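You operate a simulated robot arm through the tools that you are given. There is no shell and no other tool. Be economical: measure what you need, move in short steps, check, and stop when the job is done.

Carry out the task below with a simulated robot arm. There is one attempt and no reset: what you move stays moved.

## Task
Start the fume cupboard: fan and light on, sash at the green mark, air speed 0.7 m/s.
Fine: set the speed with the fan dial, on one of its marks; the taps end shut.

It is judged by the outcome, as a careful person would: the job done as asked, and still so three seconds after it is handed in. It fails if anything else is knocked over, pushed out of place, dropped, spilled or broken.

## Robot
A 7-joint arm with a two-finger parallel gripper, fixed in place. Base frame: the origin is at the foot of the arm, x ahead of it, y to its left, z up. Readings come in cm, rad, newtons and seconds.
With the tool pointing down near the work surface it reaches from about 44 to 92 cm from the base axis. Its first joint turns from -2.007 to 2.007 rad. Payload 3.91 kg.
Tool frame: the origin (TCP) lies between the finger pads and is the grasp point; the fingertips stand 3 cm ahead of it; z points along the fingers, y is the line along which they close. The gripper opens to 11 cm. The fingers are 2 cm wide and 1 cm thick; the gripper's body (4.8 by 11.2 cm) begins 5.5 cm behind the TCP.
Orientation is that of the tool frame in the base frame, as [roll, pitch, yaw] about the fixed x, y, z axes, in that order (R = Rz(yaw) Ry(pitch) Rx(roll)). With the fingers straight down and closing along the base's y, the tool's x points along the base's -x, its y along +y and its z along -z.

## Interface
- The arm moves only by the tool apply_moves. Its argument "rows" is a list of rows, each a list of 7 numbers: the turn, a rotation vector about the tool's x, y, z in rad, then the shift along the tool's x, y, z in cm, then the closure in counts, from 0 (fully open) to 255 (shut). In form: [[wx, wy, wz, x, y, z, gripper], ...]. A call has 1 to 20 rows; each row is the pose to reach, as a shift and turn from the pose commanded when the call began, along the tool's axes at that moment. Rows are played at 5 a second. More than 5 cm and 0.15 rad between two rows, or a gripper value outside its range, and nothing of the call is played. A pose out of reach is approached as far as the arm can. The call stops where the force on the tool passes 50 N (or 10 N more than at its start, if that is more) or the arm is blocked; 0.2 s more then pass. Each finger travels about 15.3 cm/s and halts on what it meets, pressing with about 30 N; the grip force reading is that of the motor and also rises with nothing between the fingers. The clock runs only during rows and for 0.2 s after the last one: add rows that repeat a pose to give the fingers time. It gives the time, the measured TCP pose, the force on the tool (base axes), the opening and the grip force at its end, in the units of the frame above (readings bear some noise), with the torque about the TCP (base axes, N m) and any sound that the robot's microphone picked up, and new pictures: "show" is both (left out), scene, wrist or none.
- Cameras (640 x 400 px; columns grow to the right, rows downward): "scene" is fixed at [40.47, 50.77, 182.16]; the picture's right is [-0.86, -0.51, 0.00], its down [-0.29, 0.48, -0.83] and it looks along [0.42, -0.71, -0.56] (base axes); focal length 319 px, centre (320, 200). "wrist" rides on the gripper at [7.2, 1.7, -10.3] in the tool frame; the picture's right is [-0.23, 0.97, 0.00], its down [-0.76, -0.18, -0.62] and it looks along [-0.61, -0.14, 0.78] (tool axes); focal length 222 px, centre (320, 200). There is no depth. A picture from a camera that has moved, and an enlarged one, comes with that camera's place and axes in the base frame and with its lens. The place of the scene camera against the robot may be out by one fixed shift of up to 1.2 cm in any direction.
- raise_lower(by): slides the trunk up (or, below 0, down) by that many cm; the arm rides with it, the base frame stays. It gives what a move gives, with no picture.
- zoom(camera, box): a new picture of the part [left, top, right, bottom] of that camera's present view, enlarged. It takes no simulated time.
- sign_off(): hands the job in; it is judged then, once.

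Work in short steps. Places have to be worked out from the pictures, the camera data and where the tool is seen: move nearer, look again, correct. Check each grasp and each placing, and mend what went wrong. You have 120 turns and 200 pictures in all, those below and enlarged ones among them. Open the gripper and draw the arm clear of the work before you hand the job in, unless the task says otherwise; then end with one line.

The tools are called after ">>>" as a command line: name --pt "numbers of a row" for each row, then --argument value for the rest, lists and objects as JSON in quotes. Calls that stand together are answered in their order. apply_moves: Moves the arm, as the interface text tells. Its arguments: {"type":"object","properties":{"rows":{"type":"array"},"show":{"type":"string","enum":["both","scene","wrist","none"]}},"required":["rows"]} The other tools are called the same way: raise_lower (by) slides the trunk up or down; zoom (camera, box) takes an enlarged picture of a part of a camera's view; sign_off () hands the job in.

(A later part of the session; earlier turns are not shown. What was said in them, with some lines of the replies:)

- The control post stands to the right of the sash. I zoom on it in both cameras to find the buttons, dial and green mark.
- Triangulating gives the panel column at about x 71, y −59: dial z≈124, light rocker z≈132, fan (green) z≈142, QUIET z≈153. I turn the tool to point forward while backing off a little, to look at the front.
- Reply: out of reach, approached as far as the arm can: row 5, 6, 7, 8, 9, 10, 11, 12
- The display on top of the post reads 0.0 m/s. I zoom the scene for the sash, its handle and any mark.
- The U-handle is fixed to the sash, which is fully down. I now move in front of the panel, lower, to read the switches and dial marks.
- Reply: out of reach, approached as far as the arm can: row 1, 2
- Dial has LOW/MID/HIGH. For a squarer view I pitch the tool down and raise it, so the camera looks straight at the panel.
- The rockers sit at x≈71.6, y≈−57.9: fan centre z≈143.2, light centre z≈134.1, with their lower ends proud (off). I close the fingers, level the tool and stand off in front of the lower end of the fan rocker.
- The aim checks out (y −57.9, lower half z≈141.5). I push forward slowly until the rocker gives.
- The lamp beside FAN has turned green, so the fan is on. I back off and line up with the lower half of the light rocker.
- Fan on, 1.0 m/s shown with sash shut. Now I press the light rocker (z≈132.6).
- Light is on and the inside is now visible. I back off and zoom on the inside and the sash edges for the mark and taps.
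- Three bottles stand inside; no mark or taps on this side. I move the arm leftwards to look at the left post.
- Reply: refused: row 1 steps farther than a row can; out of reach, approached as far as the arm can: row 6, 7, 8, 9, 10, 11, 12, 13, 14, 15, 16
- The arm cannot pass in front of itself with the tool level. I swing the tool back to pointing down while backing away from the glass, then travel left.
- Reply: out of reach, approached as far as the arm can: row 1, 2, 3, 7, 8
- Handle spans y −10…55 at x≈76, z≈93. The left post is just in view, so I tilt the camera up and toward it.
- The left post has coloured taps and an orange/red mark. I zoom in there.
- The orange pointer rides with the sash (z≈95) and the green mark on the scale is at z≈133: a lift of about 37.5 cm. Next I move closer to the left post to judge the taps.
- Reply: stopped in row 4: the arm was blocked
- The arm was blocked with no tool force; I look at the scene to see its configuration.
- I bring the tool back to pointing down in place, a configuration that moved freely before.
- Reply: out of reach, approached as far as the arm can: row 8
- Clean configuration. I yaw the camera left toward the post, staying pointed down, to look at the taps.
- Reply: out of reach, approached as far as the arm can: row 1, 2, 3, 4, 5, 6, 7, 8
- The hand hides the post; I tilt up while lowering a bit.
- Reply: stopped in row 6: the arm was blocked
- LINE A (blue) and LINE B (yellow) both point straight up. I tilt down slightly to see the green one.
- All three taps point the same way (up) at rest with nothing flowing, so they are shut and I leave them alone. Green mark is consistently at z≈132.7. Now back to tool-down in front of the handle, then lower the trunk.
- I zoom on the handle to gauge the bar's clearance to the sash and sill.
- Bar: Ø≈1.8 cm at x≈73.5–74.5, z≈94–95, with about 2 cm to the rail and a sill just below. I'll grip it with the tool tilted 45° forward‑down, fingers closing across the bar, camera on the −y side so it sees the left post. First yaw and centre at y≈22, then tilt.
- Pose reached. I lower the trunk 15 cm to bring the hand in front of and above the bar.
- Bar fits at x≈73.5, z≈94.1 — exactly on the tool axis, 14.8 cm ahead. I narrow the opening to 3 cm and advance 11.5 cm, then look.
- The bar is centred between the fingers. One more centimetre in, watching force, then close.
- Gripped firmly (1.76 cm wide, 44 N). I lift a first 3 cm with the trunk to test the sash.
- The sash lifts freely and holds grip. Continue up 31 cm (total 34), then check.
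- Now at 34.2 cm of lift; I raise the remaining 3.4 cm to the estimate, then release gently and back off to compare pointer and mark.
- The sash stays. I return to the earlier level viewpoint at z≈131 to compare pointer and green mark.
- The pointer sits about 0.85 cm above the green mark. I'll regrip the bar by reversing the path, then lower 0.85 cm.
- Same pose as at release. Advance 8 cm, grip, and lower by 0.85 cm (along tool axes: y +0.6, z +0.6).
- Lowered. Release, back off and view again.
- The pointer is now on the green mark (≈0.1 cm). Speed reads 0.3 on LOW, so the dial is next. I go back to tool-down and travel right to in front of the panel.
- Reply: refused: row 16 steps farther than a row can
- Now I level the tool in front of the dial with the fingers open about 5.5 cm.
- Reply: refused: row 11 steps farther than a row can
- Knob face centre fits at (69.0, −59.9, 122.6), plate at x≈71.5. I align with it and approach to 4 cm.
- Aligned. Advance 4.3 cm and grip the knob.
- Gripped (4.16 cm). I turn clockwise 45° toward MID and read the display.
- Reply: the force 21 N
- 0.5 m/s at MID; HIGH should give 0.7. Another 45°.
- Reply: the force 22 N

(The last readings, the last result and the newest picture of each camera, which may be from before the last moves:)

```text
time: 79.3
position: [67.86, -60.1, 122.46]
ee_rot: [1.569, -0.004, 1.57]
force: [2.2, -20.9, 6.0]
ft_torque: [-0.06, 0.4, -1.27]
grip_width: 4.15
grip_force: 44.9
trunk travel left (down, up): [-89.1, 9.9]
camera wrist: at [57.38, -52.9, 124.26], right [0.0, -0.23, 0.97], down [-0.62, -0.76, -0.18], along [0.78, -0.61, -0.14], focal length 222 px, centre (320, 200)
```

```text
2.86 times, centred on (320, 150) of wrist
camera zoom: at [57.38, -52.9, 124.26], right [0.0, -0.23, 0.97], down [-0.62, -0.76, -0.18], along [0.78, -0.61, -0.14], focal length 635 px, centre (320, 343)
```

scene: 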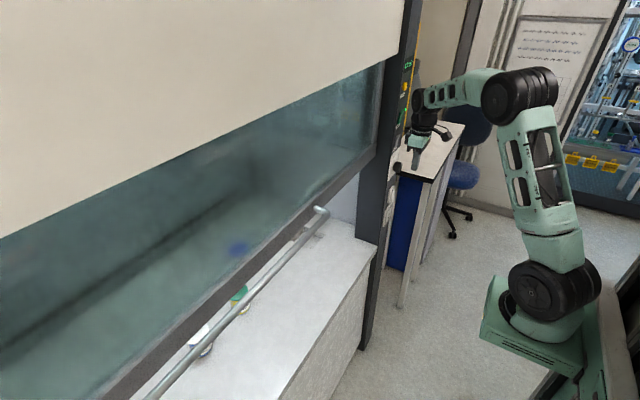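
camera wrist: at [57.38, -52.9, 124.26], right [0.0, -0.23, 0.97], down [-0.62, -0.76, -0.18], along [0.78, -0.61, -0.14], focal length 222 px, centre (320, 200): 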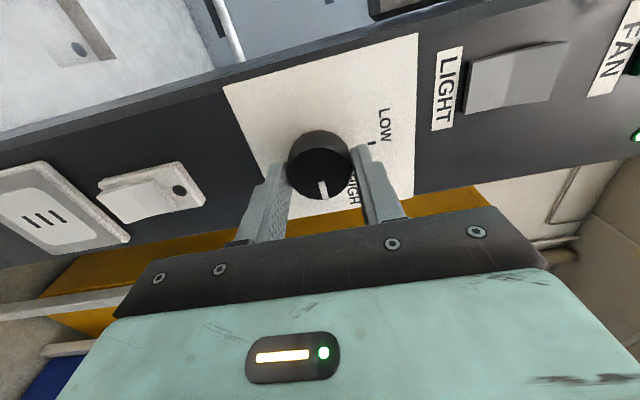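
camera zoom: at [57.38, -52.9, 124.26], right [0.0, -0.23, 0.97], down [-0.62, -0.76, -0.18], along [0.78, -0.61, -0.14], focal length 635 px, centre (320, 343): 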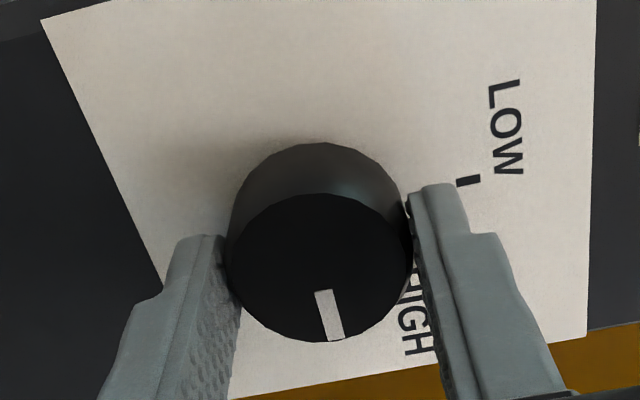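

0.7 m/s at HIGH. I release, back off straight and check the pointer against the mark.

>>> apply_moves --pt "0 0 0 0 0 0 120" --pt "0 0 0 0 0 0 120" --pt "0 0 0 0 0 -3 120" --pt "0 0 0 0 0 -7 120" --pt "0 0 0 0 0 -11 120" --show "wrist"

>>> zoom --camera "wrist" --box '[240, 40, 400, 180]'

```text
time: 80.5
position: [57.03, -59.87, 122.47]
ee_rot: [1.571, 0.0, 1.571]
force: [0.4, 0.8, 0.4]
ft_torque: [0.0, -0.01, 0.01]
grip_width: 5.82
grip_force: 0.1
trunk travel left (down, up): [-89.1, 9.9]
camera wrist: at [46.56, -52.64, 124.29], right [0.0, -0.23, 0.97], down [-0.62, -0.76, -0.18], along [0.78, -0.61, -0.14], focal length 222 px, centre (320, 200)
```

wrist: 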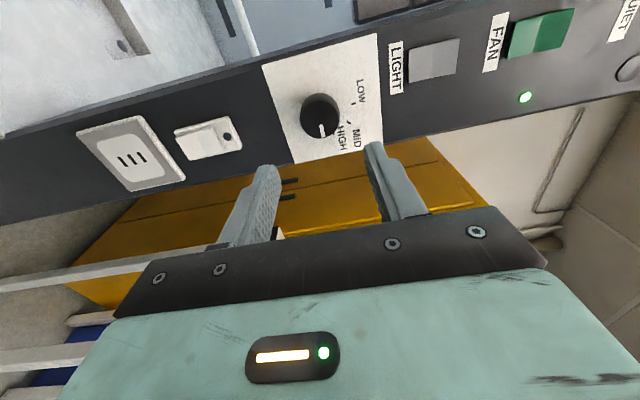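

```text
2.86 times, centred on (320, 110) of wrist
camera zoom: at [46.56, -52.64, 124.29], right [0.0, -0.23, 0.97], down [-0.62, -0.76, -0.18], along [0.78, -0.61, -0.14], focal length 635 px, centre (320, 457)
```

zoom: 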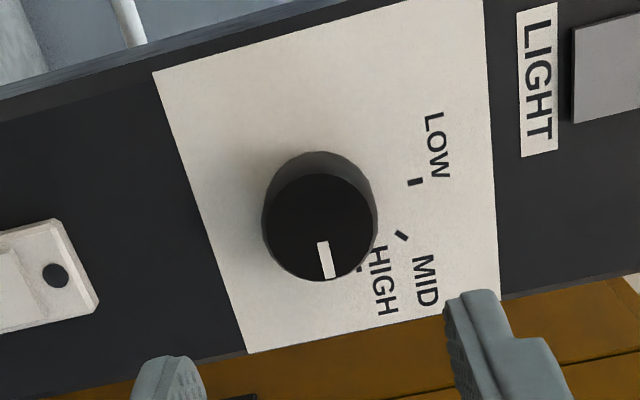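

Display says 0.7. For an unbiased look at the pointer versus the HIGH tick I shift the camera directly in front of the knob axis.

>>> apply_moves --pt "0 0 0 -3.6 -0.9 0 120" --pt "0 0 0 -7.3 -1.8 0 120" --show "wrist"

>>> zoom --camera "wrist" --box '[270, 0, 370, 70]'

```text
time: 81.1
position: [56.78, -67.1, 120.94]
ee_rot: [1.571, -0.001, 1.572]
force: [0.1, 0.3, -0.3]
ft_torque: [0.03, 0.01, 0.0]
grip_width: 5.79
grip_force: 0.0
trunk travel left (down, up): [-89.1, 9.9]
camera wrist: at [46.39, -59.93, 122.63], right [0.0, -0.23, 0.97], down [-0.62, -0.76, -0.18], along [0.78, -0.6, -0.14], focal length 222 px, centre (320, 200)
```

wrist: 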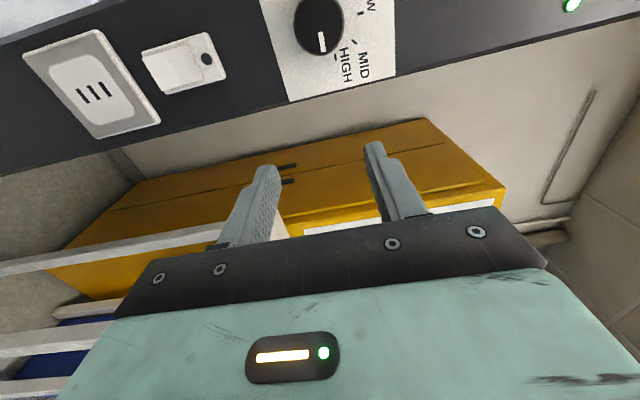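

```text
5.71 times, centred on (320, 35) of wrist
camera zoom: at [46.39, -59.93, 122.63], right [0.0, -0.23, 0.97], down [-0.62, -0.76, -0.18], along [0.78, -0.6, -0.14], focal length 1269 px, centre (320, 1143)
```

zoom: 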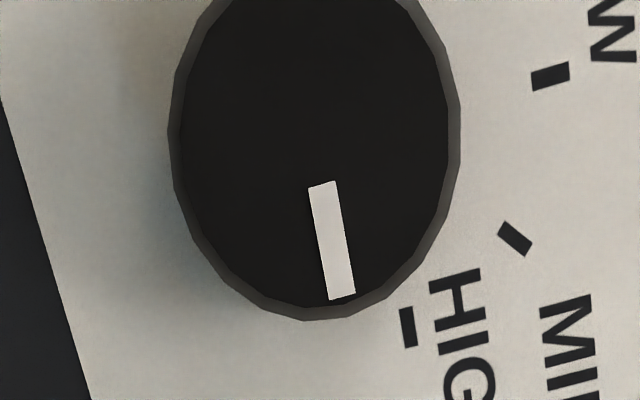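

Ticks point at 0°/45°/90° and the pointer lies exactly at 90° (HIGH), reading 0.7. I open the gripper fully, draw the arm back clear, and check the final state.

>>> apply_moves --pt "0 0 0 3 3 -2 0" --pt "0 0 0 6 6 -3 0" --pt "0 0 0 9 9 -3 0" --pt "0 0 0 9 9 -3 0" --pt "0 0 0 9 9 -3 0" --pt "0 0 0 9 9 -3 0"

>>> zoom --camera "scene" --box '[380, 40, 440, 140]'

```text
time: 82.5
position: [53.84, -58.11, 129.87]
ee_rot: [1.568, -0.002, 1.572]
force: [0.1, 0.1, -0.3]
ft_torque: [-0.01, 0.0, 0.0]
grip_width: 10.99
grip_force: 0.0
trunk travel left (down, up): [-89.1, 9.9]
camera wrist: at [43.28, -50.85, 131.65], right [0.0, -0.23, 0.97], down [-0.62, -0.76, -0.18], along [0.78, -0.61, -0.14], focal length 222 px, centre (320, 200)
```

scene: 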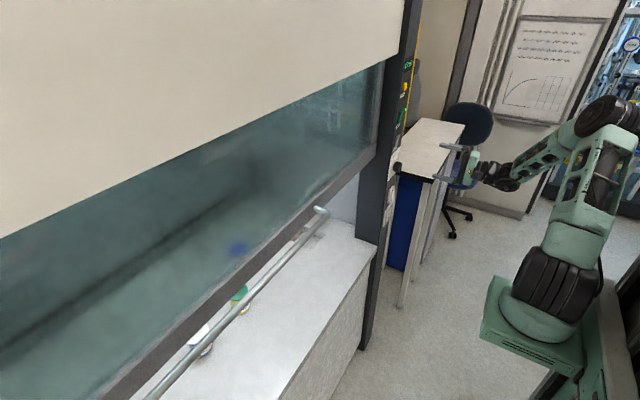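
wrist: 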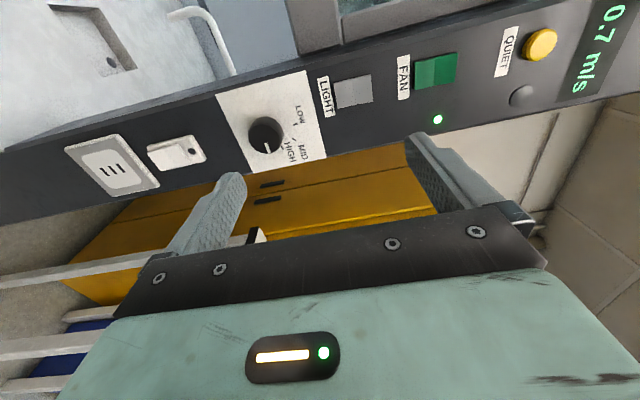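

```text
4.00 times, centred on (410, 90) of scene
camera zoom: at [40.47, 50.77, 182.16], right [-0.86, -0.51, 0.0], down [-0.29, 0.48, -0.83], along [0.42, -0.71, -0.56], focal length 1276 px, centre (-40, 640)
```

zoom: 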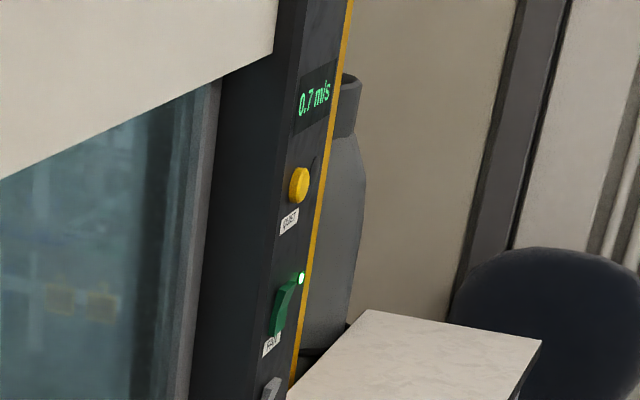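

Fan and light are on, the sash is holding at the green mark, the dial is on HIGH reading 0.7 m/s, the taps are untouched and the arm is clear. I hand in.

>>> sign_off

```text
The job is handed in.
```

The fume cupboard is running: fan and light are on, the sash pointer is within about 0.2 cm of the green mark, and the dial is on HIGH with the display reading 0.7 m/s. I left the three taps untouched; they appear shut, all pointing the same way with no water running.
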